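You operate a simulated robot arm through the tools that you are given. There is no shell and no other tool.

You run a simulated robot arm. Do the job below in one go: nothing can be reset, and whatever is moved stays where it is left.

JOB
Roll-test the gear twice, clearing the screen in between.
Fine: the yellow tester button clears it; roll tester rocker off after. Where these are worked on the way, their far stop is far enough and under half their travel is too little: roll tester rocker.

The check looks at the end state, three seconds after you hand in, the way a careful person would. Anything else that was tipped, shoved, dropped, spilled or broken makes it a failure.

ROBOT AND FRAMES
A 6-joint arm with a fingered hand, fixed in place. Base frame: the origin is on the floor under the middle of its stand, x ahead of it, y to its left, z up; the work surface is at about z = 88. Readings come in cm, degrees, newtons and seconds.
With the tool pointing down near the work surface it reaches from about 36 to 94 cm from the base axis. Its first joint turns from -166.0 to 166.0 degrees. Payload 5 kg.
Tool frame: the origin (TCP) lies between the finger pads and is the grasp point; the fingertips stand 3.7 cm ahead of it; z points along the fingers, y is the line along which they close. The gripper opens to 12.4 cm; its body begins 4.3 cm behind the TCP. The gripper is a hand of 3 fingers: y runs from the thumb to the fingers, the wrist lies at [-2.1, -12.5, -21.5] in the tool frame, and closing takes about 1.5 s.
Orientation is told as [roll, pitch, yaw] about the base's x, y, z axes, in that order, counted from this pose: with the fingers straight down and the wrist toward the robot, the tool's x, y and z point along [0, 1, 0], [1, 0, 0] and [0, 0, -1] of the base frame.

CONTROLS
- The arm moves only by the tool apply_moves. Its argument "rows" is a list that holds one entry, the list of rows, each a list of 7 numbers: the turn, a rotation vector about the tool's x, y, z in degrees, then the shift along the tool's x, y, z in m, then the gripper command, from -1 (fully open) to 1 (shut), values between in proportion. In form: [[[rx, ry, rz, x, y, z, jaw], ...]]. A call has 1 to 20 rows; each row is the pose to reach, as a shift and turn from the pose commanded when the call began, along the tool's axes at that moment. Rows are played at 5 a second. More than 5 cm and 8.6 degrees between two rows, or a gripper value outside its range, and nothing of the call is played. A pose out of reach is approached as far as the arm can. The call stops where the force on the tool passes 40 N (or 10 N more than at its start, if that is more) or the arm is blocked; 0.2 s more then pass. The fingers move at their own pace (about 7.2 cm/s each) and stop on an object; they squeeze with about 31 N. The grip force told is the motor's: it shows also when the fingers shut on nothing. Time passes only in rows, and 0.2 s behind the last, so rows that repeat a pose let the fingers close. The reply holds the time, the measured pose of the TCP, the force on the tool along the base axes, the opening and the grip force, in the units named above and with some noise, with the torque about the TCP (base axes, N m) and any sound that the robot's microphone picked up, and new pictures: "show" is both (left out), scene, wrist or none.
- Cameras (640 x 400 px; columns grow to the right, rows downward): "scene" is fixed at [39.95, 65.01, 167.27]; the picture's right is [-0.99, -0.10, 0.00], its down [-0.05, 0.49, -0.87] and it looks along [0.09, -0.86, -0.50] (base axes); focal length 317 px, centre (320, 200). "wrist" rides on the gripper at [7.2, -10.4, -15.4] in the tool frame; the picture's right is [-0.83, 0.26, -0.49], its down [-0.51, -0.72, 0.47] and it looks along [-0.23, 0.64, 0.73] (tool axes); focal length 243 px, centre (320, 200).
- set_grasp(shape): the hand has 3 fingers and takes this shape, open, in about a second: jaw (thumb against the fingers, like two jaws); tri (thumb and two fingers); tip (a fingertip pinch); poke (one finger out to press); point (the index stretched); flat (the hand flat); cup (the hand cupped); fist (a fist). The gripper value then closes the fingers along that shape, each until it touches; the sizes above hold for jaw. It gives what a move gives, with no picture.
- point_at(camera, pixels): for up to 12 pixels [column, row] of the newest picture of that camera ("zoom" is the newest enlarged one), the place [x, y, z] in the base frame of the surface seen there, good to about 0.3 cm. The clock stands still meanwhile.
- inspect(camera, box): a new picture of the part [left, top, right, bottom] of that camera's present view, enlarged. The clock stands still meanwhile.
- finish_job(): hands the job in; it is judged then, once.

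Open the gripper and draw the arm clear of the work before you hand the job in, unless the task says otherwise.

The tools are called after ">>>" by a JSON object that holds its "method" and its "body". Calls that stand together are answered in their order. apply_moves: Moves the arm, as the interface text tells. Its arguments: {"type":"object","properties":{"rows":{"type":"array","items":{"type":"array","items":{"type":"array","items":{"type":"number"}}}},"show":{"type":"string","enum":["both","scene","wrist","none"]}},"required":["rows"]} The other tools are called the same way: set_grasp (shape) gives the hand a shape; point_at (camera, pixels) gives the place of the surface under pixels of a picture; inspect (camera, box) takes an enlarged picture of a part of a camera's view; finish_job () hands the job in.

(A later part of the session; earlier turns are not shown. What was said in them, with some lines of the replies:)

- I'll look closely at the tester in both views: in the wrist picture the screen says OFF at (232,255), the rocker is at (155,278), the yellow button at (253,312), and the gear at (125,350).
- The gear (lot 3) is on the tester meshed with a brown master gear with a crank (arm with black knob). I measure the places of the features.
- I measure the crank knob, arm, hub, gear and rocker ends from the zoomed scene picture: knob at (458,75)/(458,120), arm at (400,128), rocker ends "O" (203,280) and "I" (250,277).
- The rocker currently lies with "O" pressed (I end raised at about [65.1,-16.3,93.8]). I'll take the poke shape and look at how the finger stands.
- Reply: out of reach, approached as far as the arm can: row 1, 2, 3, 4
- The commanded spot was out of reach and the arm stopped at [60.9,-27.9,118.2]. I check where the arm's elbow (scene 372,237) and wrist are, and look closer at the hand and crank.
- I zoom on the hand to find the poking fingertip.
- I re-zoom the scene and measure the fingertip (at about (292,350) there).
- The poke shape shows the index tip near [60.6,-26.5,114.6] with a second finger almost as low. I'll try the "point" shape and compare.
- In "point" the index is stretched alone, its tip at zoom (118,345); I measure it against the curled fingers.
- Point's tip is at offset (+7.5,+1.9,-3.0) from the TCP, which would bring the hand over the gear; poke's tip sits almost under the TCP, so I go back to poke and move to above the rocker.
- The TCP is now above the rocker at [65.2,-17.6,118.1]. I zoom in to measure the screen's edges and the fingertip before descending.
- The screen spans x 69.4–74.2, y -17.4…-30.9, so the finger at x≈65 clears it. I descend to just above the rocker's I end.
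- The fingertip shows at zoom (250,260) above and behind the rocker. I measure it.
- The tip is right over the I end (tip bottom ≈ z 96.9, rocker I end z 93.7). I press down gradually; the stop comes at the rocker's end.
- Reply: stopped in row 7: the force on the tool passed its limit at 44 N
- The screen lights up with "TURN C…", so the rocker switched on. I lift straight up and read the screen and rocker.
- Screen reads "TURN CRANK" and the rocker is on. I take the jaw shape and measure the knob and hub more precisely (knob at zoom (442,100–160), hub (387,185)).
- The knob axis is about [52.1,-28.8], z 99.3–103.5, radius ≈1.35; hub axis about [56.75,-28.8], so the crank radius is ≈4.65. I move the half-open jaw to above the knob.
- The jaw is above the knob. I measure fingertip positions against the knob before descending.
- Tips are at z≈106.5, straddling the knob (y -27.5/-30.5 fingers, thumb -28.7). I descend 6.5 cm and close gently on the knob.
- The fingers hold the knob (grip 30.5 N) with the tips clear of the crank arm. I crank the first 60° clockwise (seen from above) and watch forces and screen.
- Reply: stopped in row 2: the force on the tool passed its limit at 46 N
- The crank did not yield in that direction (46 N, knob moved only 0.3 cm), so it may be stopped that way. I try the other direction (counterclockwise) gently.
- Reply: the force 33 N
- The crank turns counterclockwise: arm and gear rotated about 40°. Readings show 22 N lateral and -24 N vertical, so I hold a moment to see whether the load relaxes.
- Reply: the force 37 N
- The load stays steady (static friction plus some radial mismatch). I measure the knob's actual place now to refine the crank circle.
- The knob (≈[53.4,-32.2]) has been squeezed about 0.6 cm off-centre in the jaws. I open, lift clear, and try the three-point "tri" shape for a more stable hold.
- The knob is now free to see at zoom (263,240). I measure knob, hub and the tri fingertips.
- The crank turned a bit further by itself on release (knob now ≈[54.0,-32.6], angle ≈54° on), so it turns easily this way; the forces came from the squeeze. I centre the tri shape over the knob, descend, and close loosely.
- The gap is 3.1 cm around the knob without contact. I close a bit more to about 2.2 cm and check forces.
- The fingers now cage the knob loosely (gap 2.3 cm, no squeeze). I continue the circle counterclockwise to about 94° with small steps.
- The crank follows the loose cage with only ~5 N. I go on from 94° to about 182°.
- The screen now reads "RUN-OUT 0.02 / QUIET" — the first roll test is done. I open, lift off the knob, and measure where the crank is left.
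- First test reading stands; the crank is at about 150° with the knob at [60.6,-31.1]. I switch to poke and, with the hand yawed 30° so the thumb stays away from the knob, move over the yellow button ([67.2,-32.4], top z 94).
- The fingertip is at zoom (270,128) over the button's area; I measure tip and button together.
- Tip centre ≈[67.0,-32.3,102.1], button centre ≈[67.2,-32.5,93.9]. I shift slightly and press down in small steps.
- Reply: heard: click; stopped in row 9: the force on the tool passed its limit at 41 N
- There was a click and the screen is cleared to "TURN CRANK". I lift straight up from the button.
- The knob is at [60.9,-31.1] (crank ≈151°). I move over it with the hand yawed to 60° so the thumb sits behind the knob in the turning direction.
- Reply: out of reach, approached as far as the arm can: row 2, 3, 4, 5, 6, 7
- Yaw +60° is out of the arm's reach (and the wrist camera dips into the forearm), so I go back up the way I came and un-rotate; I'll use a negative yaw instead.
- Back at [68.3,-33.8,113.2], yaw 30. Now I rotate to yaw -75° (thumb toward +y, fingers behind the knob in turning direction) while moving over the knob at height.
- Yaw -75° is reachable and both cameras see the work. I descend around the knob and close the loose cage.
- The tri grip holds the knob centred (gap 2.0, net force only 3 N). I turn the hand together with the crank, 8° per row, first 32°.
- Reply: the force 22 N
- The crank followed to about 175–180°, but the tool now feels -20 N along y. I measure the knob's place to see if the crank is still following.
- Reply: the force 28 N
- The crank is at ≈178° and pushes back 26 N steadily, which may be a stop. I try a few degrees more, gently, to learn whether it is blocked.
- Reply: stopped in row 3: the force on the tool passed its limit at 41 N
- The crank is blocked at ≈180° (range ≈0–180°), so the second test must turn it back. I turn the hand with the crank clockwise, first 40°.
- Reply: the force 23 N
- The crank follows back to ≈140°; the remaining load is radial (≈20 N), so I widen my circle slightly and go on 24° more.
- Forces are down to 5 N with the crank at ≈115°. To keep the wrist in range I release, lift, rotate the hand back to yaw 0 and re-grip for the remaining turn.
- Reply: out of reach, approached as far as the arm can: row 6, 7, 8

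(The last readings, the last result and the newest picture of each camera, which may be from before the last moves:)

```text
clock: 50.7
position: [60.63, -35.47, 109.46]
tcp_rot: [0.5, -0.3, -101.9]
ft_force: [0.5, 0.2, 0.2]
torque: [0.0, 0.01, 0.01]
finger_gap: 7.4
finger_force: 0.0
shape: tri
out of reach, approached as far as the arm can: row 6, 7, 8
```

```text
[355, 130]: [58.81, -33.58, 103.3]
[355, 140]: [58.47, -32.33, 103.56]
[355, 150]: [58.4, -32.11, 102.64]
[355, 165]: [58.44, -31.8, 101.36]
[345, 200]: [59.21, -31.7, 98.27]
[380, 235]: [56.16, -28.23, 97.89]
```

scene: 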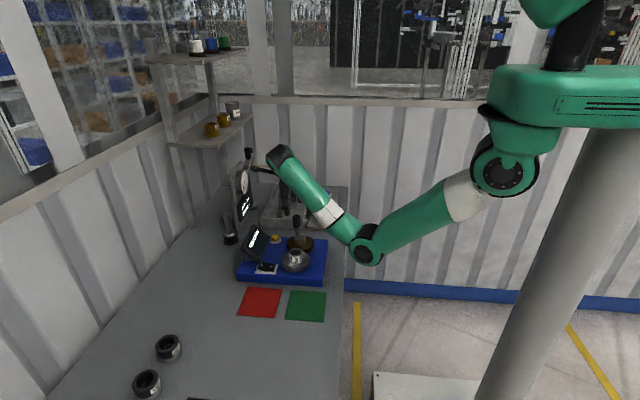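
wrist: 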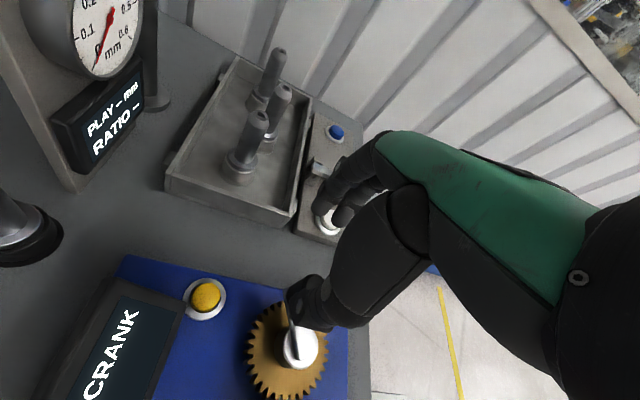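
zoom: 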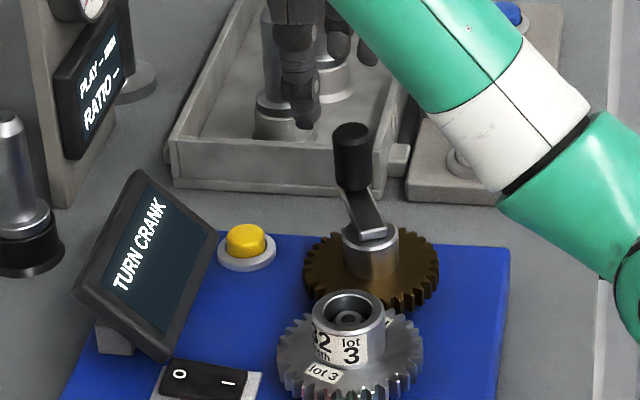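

The crank stays at ≈113° (knob centre ≈[58.6,-33.2]). I rotate the hand back to yaw 0 above the knob.

>>> {"method": "apply_moves", "body": {"rows": [[[0, 0, -8, -0.002, -0.0014, 0, -0.2], [0, 0, -16, -0.004, -0.0028, 0, -0.2], [0, 0, -24, -0.006, -0.0042, 0, -0.2], [0, 0, -32, -0.008, -0.0056, 0, -0.2], [0, 0, -40, -0.01, -0.007, 0, -0.2], [0, 0, -48, -0.012, -0.0084, 0, -0.2], [0, 0, -56, -0.014, -0.0098, 0, -0.2], [0, 0, -64, -0.016, -0.0112, 0, -0.2], [0, 0, -72, -0.018, -0.0126, 0, -0.2], [0, 0, -80, -0.02, -0.014, 0, -0.2], [0, 0, -88, -0.0215, -0.0155, 0, -0.2], [0, 0, -96, -0.023, -0.017, 0, -0.2], [0, 0, -102, -0.0245, -0.018, 0, -0.2], [0, 0, -102, -0.0245, -0.018, 0, -0.2]]], "show": "both"}}

>>> {"method": "inspect", "body": {"camera": "scene", "box": [250, 180, 330, 260]}}

```text
clock: 53.7
position: [58.59, -33.58, 109.42]
tcp_rot: [-0.3, -0.3, 0.0]
ft_force: [0.8, 0.5, 0.0]
torque: [-0.02, -0.03, 0.0]
finger_gap: 7.4
finger_force: 0.1
shape: tri
```

scene: 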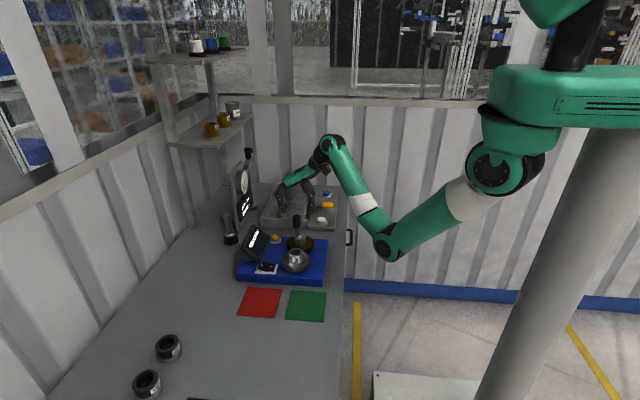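
wrist: 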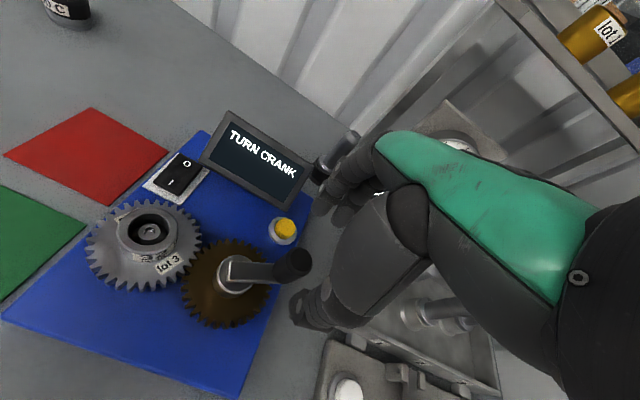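

```text
5.00 times, centred on (290, 220) of scene
```

zoom: 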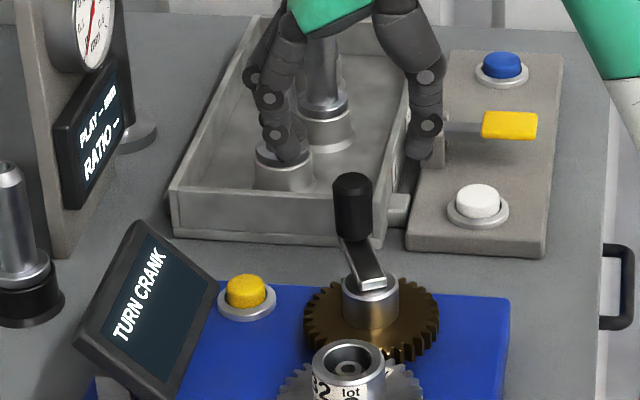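

I'm at [58.6,-33.6,109.4] above the knob; I shift 0.3 cm in y, descend and grip again.

>>> {"method": "apply_moves", "body": {"rows": [[[0, 0, 0, 0.003, 0, 0.02, -0.2], [0, 0, 0, 0.003, 0, 0.04, -0.2], [0, 0, 0, 0.003, 0, 0.06, -0.2], [0, 0, 0, 0.003, 0, 0.06, 0.1], [0, 0, 0, 0.003, 0, 0.06, 0.4], [0, 0, 0, 0.003, 0, 0.06, 0.6], [0, 0, 0, 0.003, 0, 0.06, 0.64], [0, 0, 0, 0.003, 0, 0.06, 0.66], [0, 0, 0, 0.003, 0, 0.06, 0.66]]], "show": "wrist"}}

>>> {"method": "inspect", "body": {"camera": "scene", "box": [260, 190, 330, 260]}}

>>> {"method": "point_at", "body": {"camera": "zoom", "pixels": [[330, 125], [330, 140], [330, 160], [330, 185], [285, 175], [370, 170]]}}

```text
clock: 55.7
position: [58.58, -33.31, 103.44]
tcp_rot: [-0.2, -0.2, -0.1]
ft_force: [1.3, -0.8, 0.8]
torque: [0.0, -0.01, 0.0]
finger_gap: 2.18
finger_force: 0.1
shape: tri
```

wrist: 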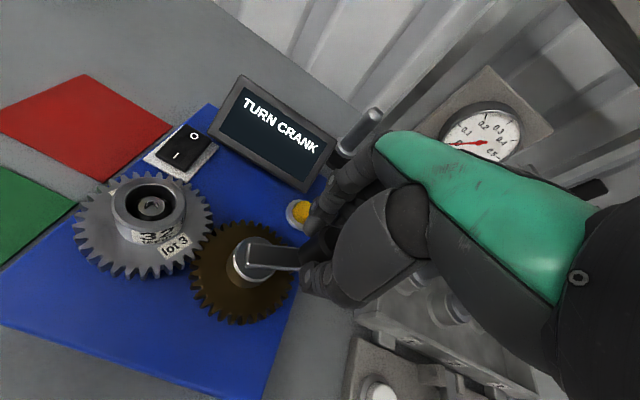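

```text
5.71 times, centred on (295, 225) of scene
```

zoom: 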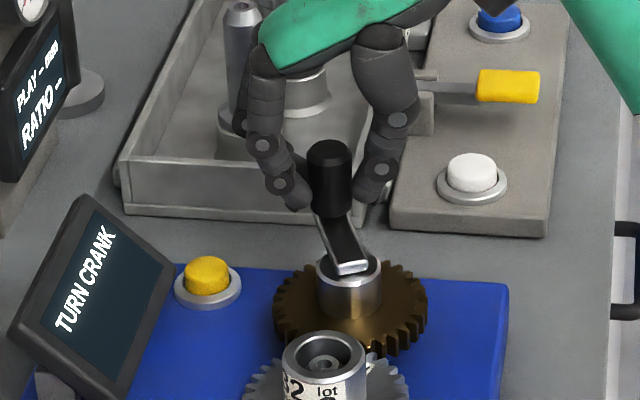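

```text
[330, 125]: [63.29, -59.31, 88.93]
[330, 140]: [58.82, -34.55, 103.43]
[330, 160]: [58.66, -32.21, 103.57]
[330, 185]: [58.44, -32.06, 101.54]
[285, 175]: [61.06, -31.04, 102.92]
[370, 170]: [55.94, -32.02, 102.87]
```

The cage is loose (gap 2.2) with the knob centred. I squeeze a little and turn the hand and crank together clockwise 32°.

>>> {"method": "apply_moves", "body": {"rows": [[[0, 0, 0, 0, 0, 0, 0.7], [0, 0, 0, 0, 0, 0, 0.7], [0, 0, 4, -0.001, -0.0032, 0, 0.7], [0, 0, 8, -0.0019, -0.0064, 0, 0.7], [0, 0, 16, -0.0029, -0.0129, 0, 0.7], [0, 0, 24, -0.003, -0.0196, 0, 0.7], [0, 0, 32, -0.0022, -0.0262, 0, 0.7]]], "show": "wrist"}}

>>> {"method": "inspect", "body": {"camera": "scene", "box": [250, 190, 340, 280]}}

```text
clock: 57.3
position: [55.95, -33.37, 103.45]
tcp_rot: [0.1, -0.4, -32.2]
ft_force: [1.2, 0.9, -4.5]
torque: [0.05, -0.06, -0.02]
finger_gap: 1.99
finger_force: 31.2
shape: tri
```

wrist: 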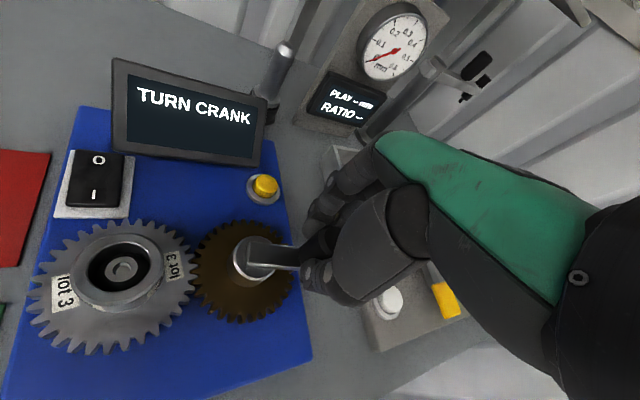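

```text
4.44 times, centred on (295, 235) of scene
```

zoom: 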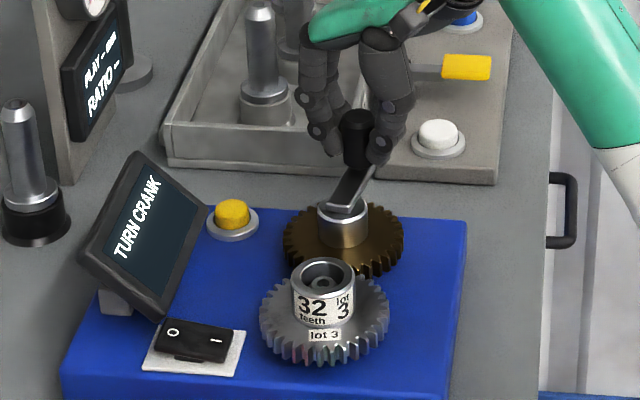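

The crank follows smoothly with small forces, now at ≈80°. I go on 32° more.

>>> {"method": "apply_moves", "body": {"rows": [[[0, 0, 8, -0.0019, -0.0064, 0, 0.7], [0, 0, 16, -0.003, -0.0129, 0, 0.7], [0, 0, 24, -0.0031, -0.0196, 0, 0.7], [0, 0, 32, -0.0023, -0.0262, 0, 0.7]]], "show": "wrist"}}

>>> {"method": "inspect", "body": {"camera": "scene", "box": [250, 190, 340, 280]}}

```text
clock: 58.3
position: [53.67, -32.2, 103.57]
tcp_rot: [0.1, -0.2, -64.1]
ft_force: [1.9, -0.8, -11.8]
torque: [-0.09, -0.06, -0.04]
finger_gap: 1.92
finger_force: 31.0
shape: tri
```

wrist: 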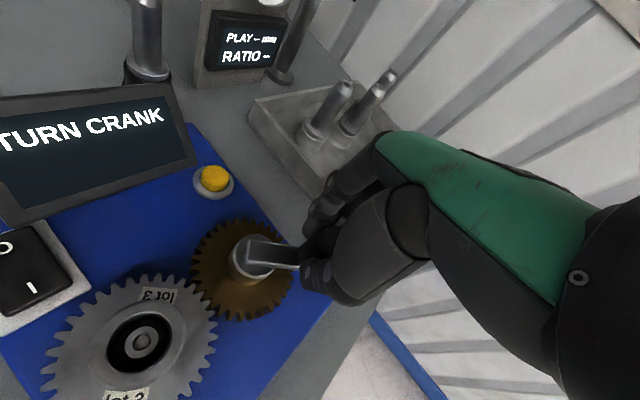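

```text
4.44 times, centred on (295, 235) of scene
```

zoom: 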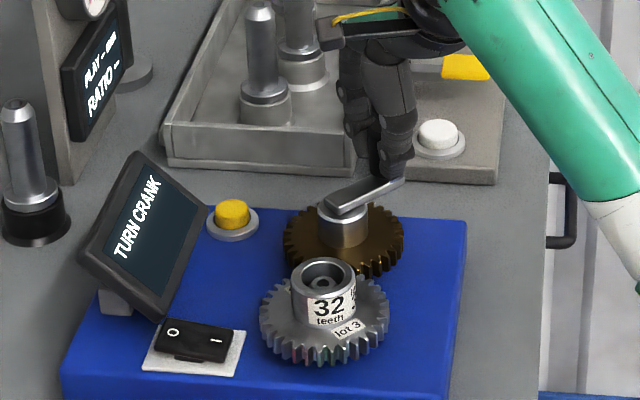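

No reading on the way back so far (crank ≈45°), so the tester likely wants the crank brought home and turned forward again. I bring it home to ≈0° with the grip kept.

>>> {"method": "apply_moves", "body": {"rows": [[[0, 0, 4, -0.002, -0.0064, 0, 0.7], [0, 0, 8, -0.003, -0.0129, 0, 0.7], [0, 0, 12, -0.0031, -0.0196, 0, 0.7], [0, 0, 16, -0.0023, -0.0262, 0, 0.7], [0, 0, 20, -0.0006, -0.0326, 0, 0.7], [0, 0, 20, 0.0003, -0.035, 0, 0.7]]], "show": "wrist"}}

>>> {"method": "inspect", "body": {"camera": "scene", "box": [250, 190, 340, 280]}}

```text
clock: 59.7
position: [52.1, -29.13, 103.52]
tcp_rot: [0.2, -0.3, -84.2]
ft_force: [-12.2, -11.4, -6.2]
torque: [-0.52, 0.45, -0.5]
finger_gap: 1.89
finger_force: 31.4
shape: tri
```

wrist: 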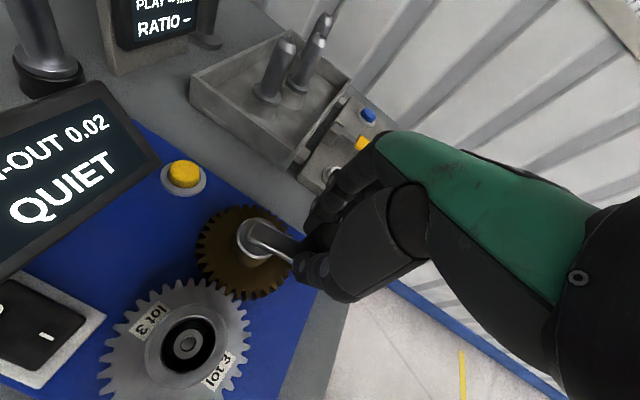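

```text
4.44 times, centred on (295, 235) of scene
```

zoom: 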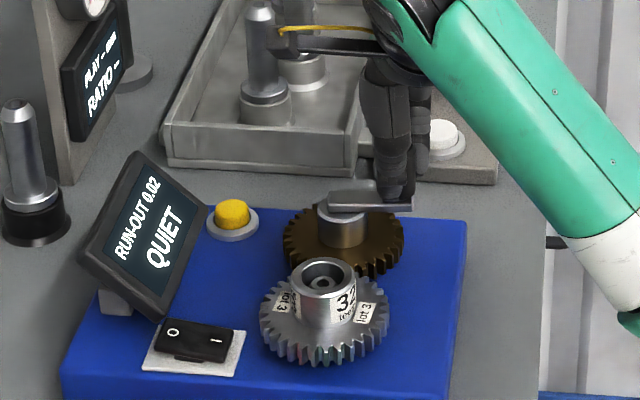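

"RUN-OUT 0.02 / QUIET" is shown again — the second roll test is complete. I open the fingers and rotate the hand back to yaw 0 around the knob before lifting.

>>> {"method": "apply_moves", "body": {"rows": [[[0, 0, 0, 0, 0, 0, 0.4], [0, 0, 0, 0, 0, 0, 0.1], [0, 0, 0, 0, 0, 0, -0.2], [0, 0, 0, 0, 0, 0, -0.2], [0, 0, 0, 0, 0, -0.005, -0.2], [0, 0, -8, 0, 0, -0.005, -0.2], [0, 0, -16, 0, 0, -0.005, -0.2], [0, 0, -24, 0, 0, -0.005, -0.2], [0, 0, -32, 0, 0, -0.005, -0.2], [0, 0, -40, 0, 0, -0.005, -0.2], [0, 0, -48, 0, 0, -0.005, -0.2], [0, 0, -56, 0, 0, -0.005, -0.2], [0, 0, -64, 0, 0, -0.005, -0.2], [0, 0, -72, 0, 0, -0.005, -0.2], [0, 0, -80, 0, 0, -0.005, -0.2], [0, 0, -84, 0, 0, -0.005, -0.2], [0, 0, -84, 0, 0, -0.005, -0.2]]], "show": "wrist"}}

>>> {"method": "inspect", "body": {"camera": "scene", "box": [250, 190, 340, 280]}}

```text
clock: 63.3
position: [52.1, -29.22, 103.96]
tcp_rot: [-0.1, -0.3, -0.1]
ft_force: [0.4, -0.5, -0.1]
torque: [0.01, -0.01, -0.02]
finger_gap: 7.4
finger_force: 0.2
shape: tri
```

wrist: 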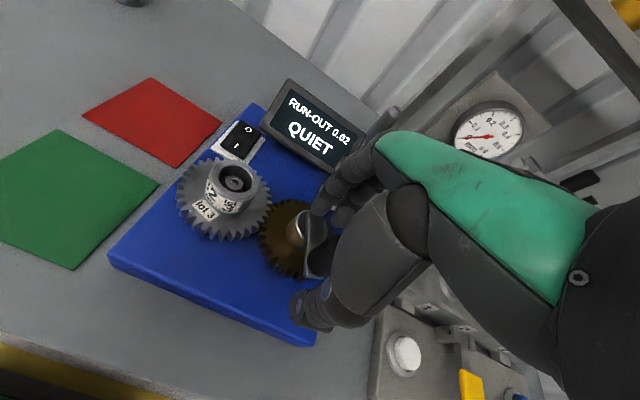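

```text
4.44 times, centred on (295, 235) of scene
```

zoom: 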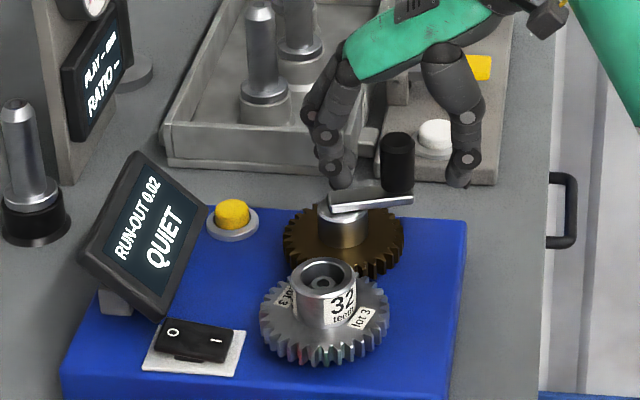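

The fingers are clear around the knob at yaw 0. I lift off the knob and then take the poke shape.

>>> {"method": "apply_moves", "body": {"rows": [[[0, 0, 0, 0, 0, -0.02, -0.2], [0, 0, 0, 0, 0, -0.045, -0.2], [0, 0, 0, 0, 0, -0.065, -0.2], [0, 0, 0, 0.02, 0.03, -0.07, -0.2], [0, 0, 0, 0.04, 0.06, -0.075, -0.2], [0, 0, 0, 0.06, 0.09, -0.08, -0.2], [0, 0, 0, 0.06, 0.09, -0.08, -0.2]]], "show": "none"}}

>>> {"method": "set_grasp", "body": {"shape": "poke"}}

>>> {"method": "inspect", "body": {"camera": "scene", "box": [240, 190, 340, 290]}}

```text
clock: 64.9
position: [61.15, -23.07, 112.14]
tcp_rot: [-0.2, -0.4, -0.1]
ft_force: [-0.1, -0.7, 0.1]
torque: [-0.03, 0.04, 0.0]
finger_gap: 7.4
finger_force: 0.1
shape: tri
```

```text
clock: 65.8
position: [61.1, -23.15, 112.17]
tcp_rot: [-0.2, -0.3, -0.1]
ft_force: [0.0, -0.8, 0.1]
torque: [0.0, 0.04, -0.01]
finger_gap: 0.0
finger_force: 0.1
shape: poke
```

```text
4.00 times, centred on (290, 240) of scene
```

zoom: 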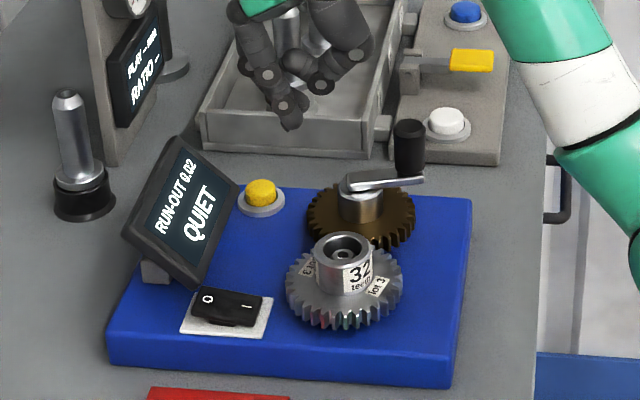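

I measure the rocker's O end (zoom (208,298)) and move above it with yaw -30° so the second finger stays off the screen and rocker.

>>> {"method": "point_at", "body": {"camera": "zoom", "pixels": [[207, 298], [200, 305], [247, 306], [225, 300], [212, 290], [192, 295], [205, 285], [258, 295], [255, 315]]}}

>>> {"method": "apply_moves", "body": {"rows": [[[0, 0, 7.5, 0.0138, 0.0153, 0, -1], [0, 0, 15, 0.0275, 0.0307, 0, -1], [0, 0, 22.5, 0.0413, 0.046, 0, -1], [0, 0, 30, 0.055, 0.0613, 0, -1], [0, 0, 30, 0.055, 0.0613, 0.03, -1], [0, 0, 30, 0.055, 0.0613, 0.06, -1], [0, 0, 30, 0.055, 0.0613, 0.09, -1], [0, 0, 30, 0.055, 0.0613, 0.105, -1], [0, 0, 30, 0.055, 0.0613, 0.105, -1]]], "show": "both"}}

>>> {"method": "inspect", "body": {"camera": "scene", "box": [235, 200, 325, 290]}}

```text
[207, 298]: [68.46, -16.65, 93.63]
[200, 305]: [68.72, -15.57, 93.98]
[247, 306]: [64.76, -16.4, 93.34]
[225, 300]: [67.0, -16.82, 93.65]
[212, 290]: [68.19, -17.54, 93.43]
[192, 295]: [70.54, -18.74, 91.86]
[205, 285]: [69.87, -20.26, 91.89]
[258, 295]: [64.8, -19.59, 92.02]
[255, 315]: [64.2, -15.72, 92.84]
```

```text
clock: 67.8
position: [67.24, -17.55, 101.39]
tcp_rot: [-0.2, -0.4, -30.1]
ft_force: [0.4, 0.0, 0.0]
torque: [-0.03, -0.01, -0.02]
finger_gap: 0.0
finger_force: 0.1
shape: poke
```

scene: 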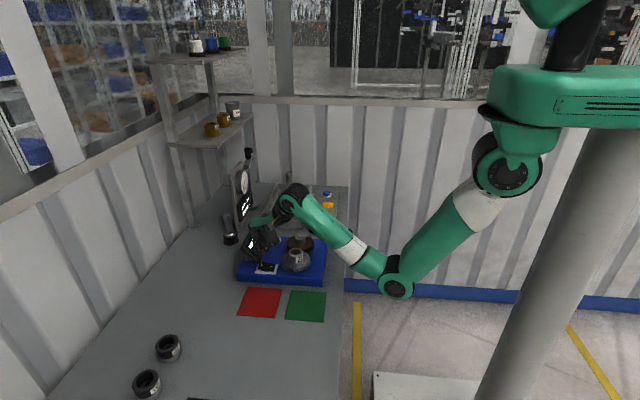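
wrist: 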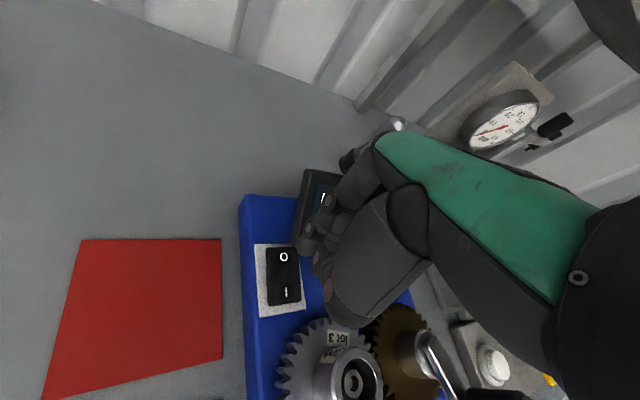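

```text
4.44 times, centred on (280, 245) of scene
```

zoom: 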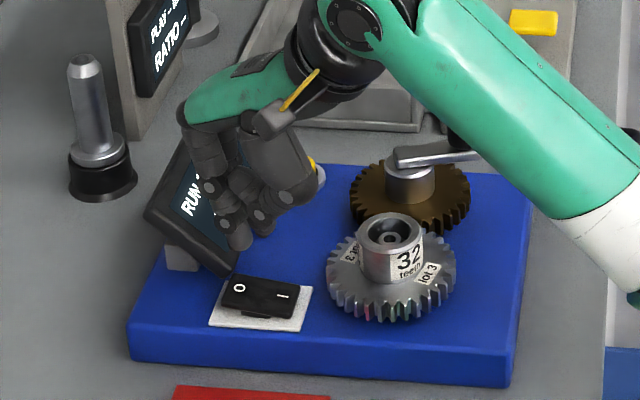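

The tip hangs at zoom (240,245) above the O end (240,288). I measure both.

>>> {"method": "point_at", "body": {"camera": "zoom", "pixels": [[240, 246], [238, 235], [232, 225], [238, 288], [228, 298], [283, 295], [265, 228], [215, 205]]}}

```text
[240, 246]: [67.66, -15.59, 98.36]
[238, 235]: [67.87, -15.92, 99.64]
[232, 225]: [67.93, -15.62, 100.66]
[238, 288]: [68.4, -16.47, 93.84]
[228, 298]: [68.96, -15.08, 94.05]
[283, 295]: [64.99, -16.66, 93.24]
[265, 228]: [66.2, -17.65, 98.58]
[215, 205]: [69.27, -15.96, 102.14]
```

Tip centre ≈[67.8,-16.4,97.9]; O end top z≈93.9. I shift 0.4 cm toward the O end and press down in small steps.

>>> {"method": "apply_moves", "body": {"rows": [[[0, 0, 0, 0.0042, 0.0022, 0.01, -1], [0, 0, 0, 0.0042, 0.0022, 0.025, -1], [0, 0, 0, 0.0042, 0.0022, 0.035, -1], [0, 0, 0, 0.0042, 0.0022, 0.039, -1], [0, 0, 0, 0.0042, 0.0022, 0.042, -1], [0, 0, 0, 0.0042, 0.0022, 0.045, -1], [0, 0, 0, 0.0042, 0.0022, 0.048, -1], [0, 0, 0, 0.0042, 0.0022, 0.051, -1], [0, 0, 0, 0.0042, 0.0022, 0.054, -1]]], "show": "both"}}

>>> {"method": "inspect", "body": {"camera": "scene", "box": [235, 200, 325, 290]}}

```text
clock: 69.6
position: [67.86, -17.46, 97.4]
tcp_rot: [0.2, -1.1, -29.9]
ft_force: [-9.7, 8.7, 13.0]
torque: [0.06, 0.16, 0.09]
finger_gap: 0.0
finger_force: 0.0
shape: poke
stopped in row 8: the force on the tool passed its limit at 43 N (the readings are from after the stop); the commanded pose is now the measured one
```

scene: 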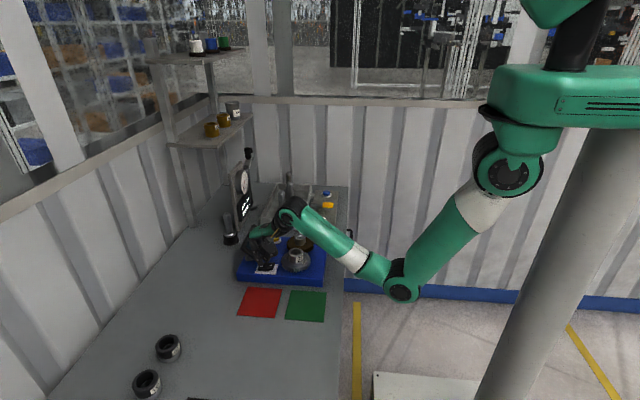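
wrist: 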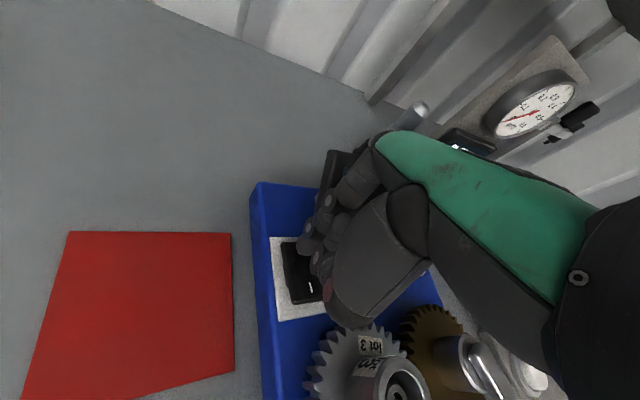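

```text
4.44 times, centred on (280, 245) of scene
```

zoom: 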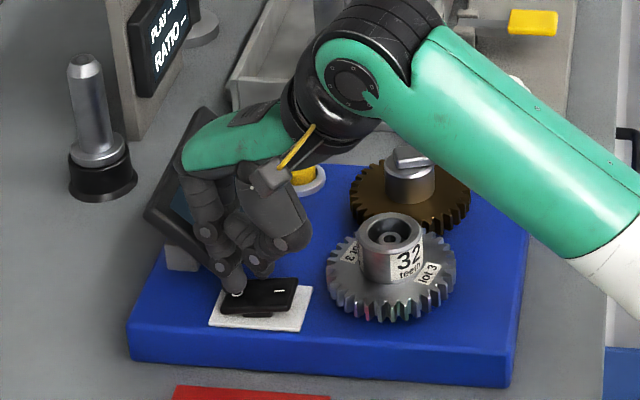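

The rocker's I end has come up, so it appears switched off. I lift straight up and check screen and rocker.

>>> {"method": "apply_moves", "body": {"rows": [[[0, 0, 0, 0, 0, -0.01, -1], [0, 0, 0, 0, 0, -0.04, -1], [0, 0, 0, 0, 0, -0.08, -1], [0, 0, 0, 0, 0, -0.12, -1], [0, 0, 0, 0, 0, -0.155, -1], [0, 0, 0, 0, 0, -0.155, -1]]], "show": "both"}}

>>> {"method": "inspect", "body": {"camera": "scene", "box": [235, 200, 325, 290]}}

>>> {"method": "point_at", "body": {"camera": "zoom", "pixels": [[238, 288], [228, 298], [283, 290], [290, 285]]}}

```text
clock: 71.0
position: [67.76, -17.5, 112.49]
tcp_rot: [0.1, -1.1, -30.0]
ft_force: [-0.2, 0.2, 0.0]
torque: [-0.01, 0.02, 0.02]
finger_gap: 0.02
finger_force: 0.0
shape: poke
```

scene: 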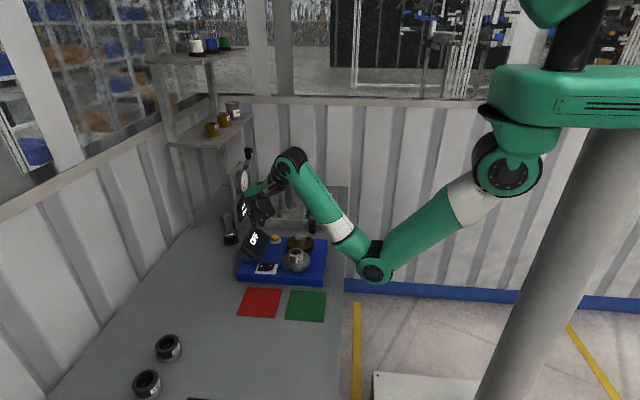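
wrist: 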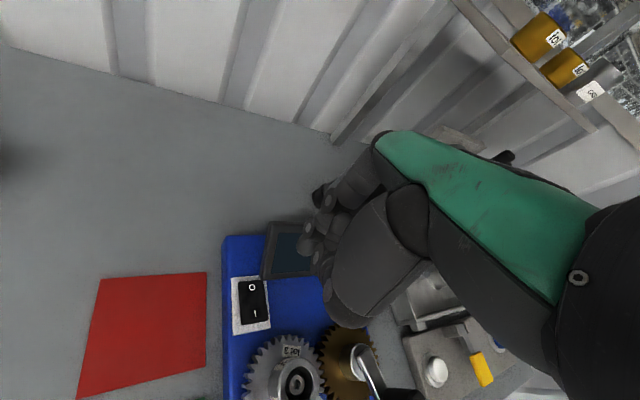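

```text
4.44 times, centred on (280, 245) of scene
```

zoom: 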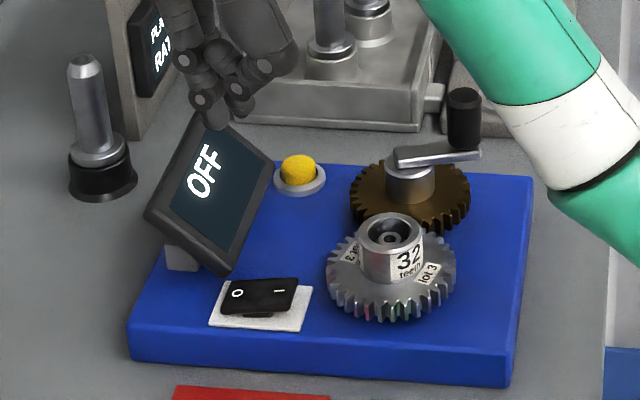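

```text
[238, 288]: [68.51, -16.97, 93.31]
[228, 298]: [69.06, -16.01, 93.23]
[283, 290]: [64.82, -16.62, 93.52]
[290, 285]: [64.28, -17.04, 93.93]
```

The screen reads OFF and the rocker lies on O; gear, crank and base are in place. I open the hand and draw the arm up clear of the work.

>>> {"method": "apply_moves", "body": {"rows": [[[0, 0, -6, 0.01, -0.003, -0.025, -1], [0, 0, -13, 0.02, -0.006, -0.05, -1], [0, 0, -20, 0.03, -0.009, -0.075, -1], [0, 0, -27, 0.04, -0.012, -0.1, -1], [0, 0, -30, 0.049, -0.0146, -0.11, -1], [0, 0, -30, 0.049, -0.0146, -0.11, -1]]], "show": "none"}}

>>> {"method": "set_grasp", "body": {"shape": "jaw"}}

>>> {"method": "apply_moves", "body": {"rows": [[[0, 0, 0, 0, 0, 0, -1], [0, 0, 0, 0, 0, 0, -1], [0, 0, 0, 0, 0, 0, -1]]], "show": "both"}}

>>> {"method": "inspect", "body": {"camera": "scene", "box": [220, 170, 350, 300]}}

```text
clock: 72.4
position: [69.84, -12.59, 122.6]
tcp_rot: [-0.3, -1.1, -0.1]
ft_force: [0.3, -0.7, 0.1]
torque: [-0.03, 0.01, 0.0]
finger_gap: 0.01
finger_force: 0.0
shape: poke
out of reach, approached as far as the arm can: row 4, 5, 6
```

```text
clock: 73.3
position: [69.77, -12.58, 122.57]
tcp_rot: [-0.4, -1.1, 0.0]
ft_force: [0.3, 0.1, 0.0]
torque: [-0.01, -0.01, 0.0]
finger_gap: 12.38
finger_force: 0.0
shape: jaw
```

```text
clock: 74.1
position: [69.74, -12.55, 122.56]
tcp_rot: [-0.4, -1.1, -0.1]
ft_force: [0.6, 0.0, 0.0]
torque: [0.01, 0.03, 0.02]
finger_gap: 12.38
finger_force: 0.0
shape: jaw
```

scene: 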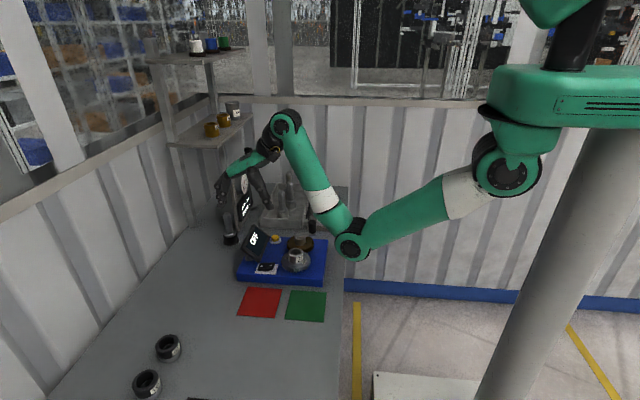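
wrist: 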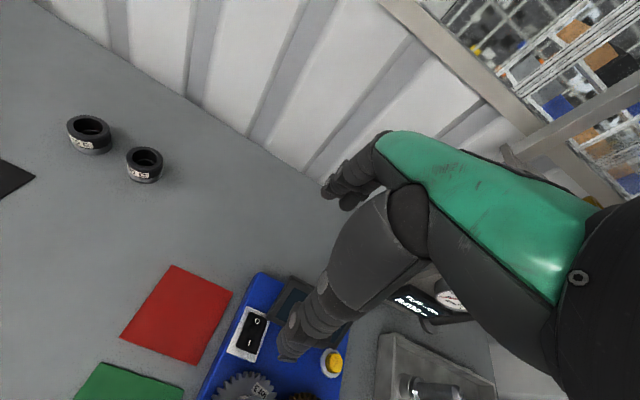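

```text
3.08 times, centred on (285, 235) of scene
```

zoom: 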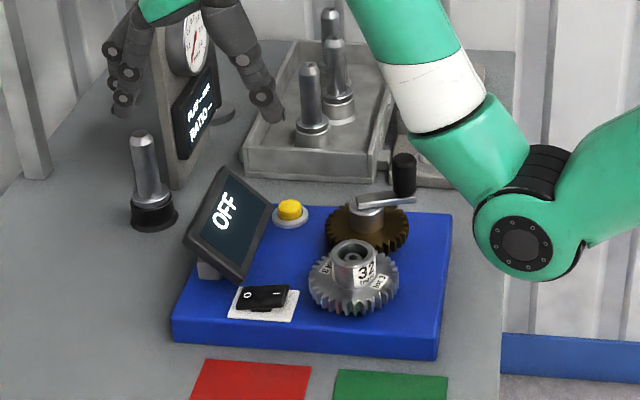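

Both roll tests are done: each showed RUN-OUT 0.02 / QUIET, and the screen was cleared with the yellow button in between. The rocker is off (screen OFF), the hand is open and clear at z≈122, and nothing else moved, so I hand in.

>>> {"method": "finish_job", "body": {}}

```text
The job is handed in.
```

I roll-tested the gear twice, and both tests gave the same result on the screen: RUN-OUT 0.02, QUIET. Between them I pressed the yellow button, which cleared the screen back to TURN CRANK. The rocker is now off and the screen reads OFF.

- **Crank travel:** the crank turns only about half a revolution between stops. I ran the first test forward and the second on the way back, so the crank is now about where it started. The first forward turn stopped about 30° short of the far stop, but the reading had already appeared.
- **Force stops:** I pushed against the crank's stops twice while finding its range. The arm cut out at 46 N and 41 N, and I saw no damage. The button press and both rocker presses also ended on the force stop, at 41 to 44 N.
- **End state:** the gear is still on the tester. In the last pictures nothing else looks moved. The hand is open and the arm is clear above the bench.
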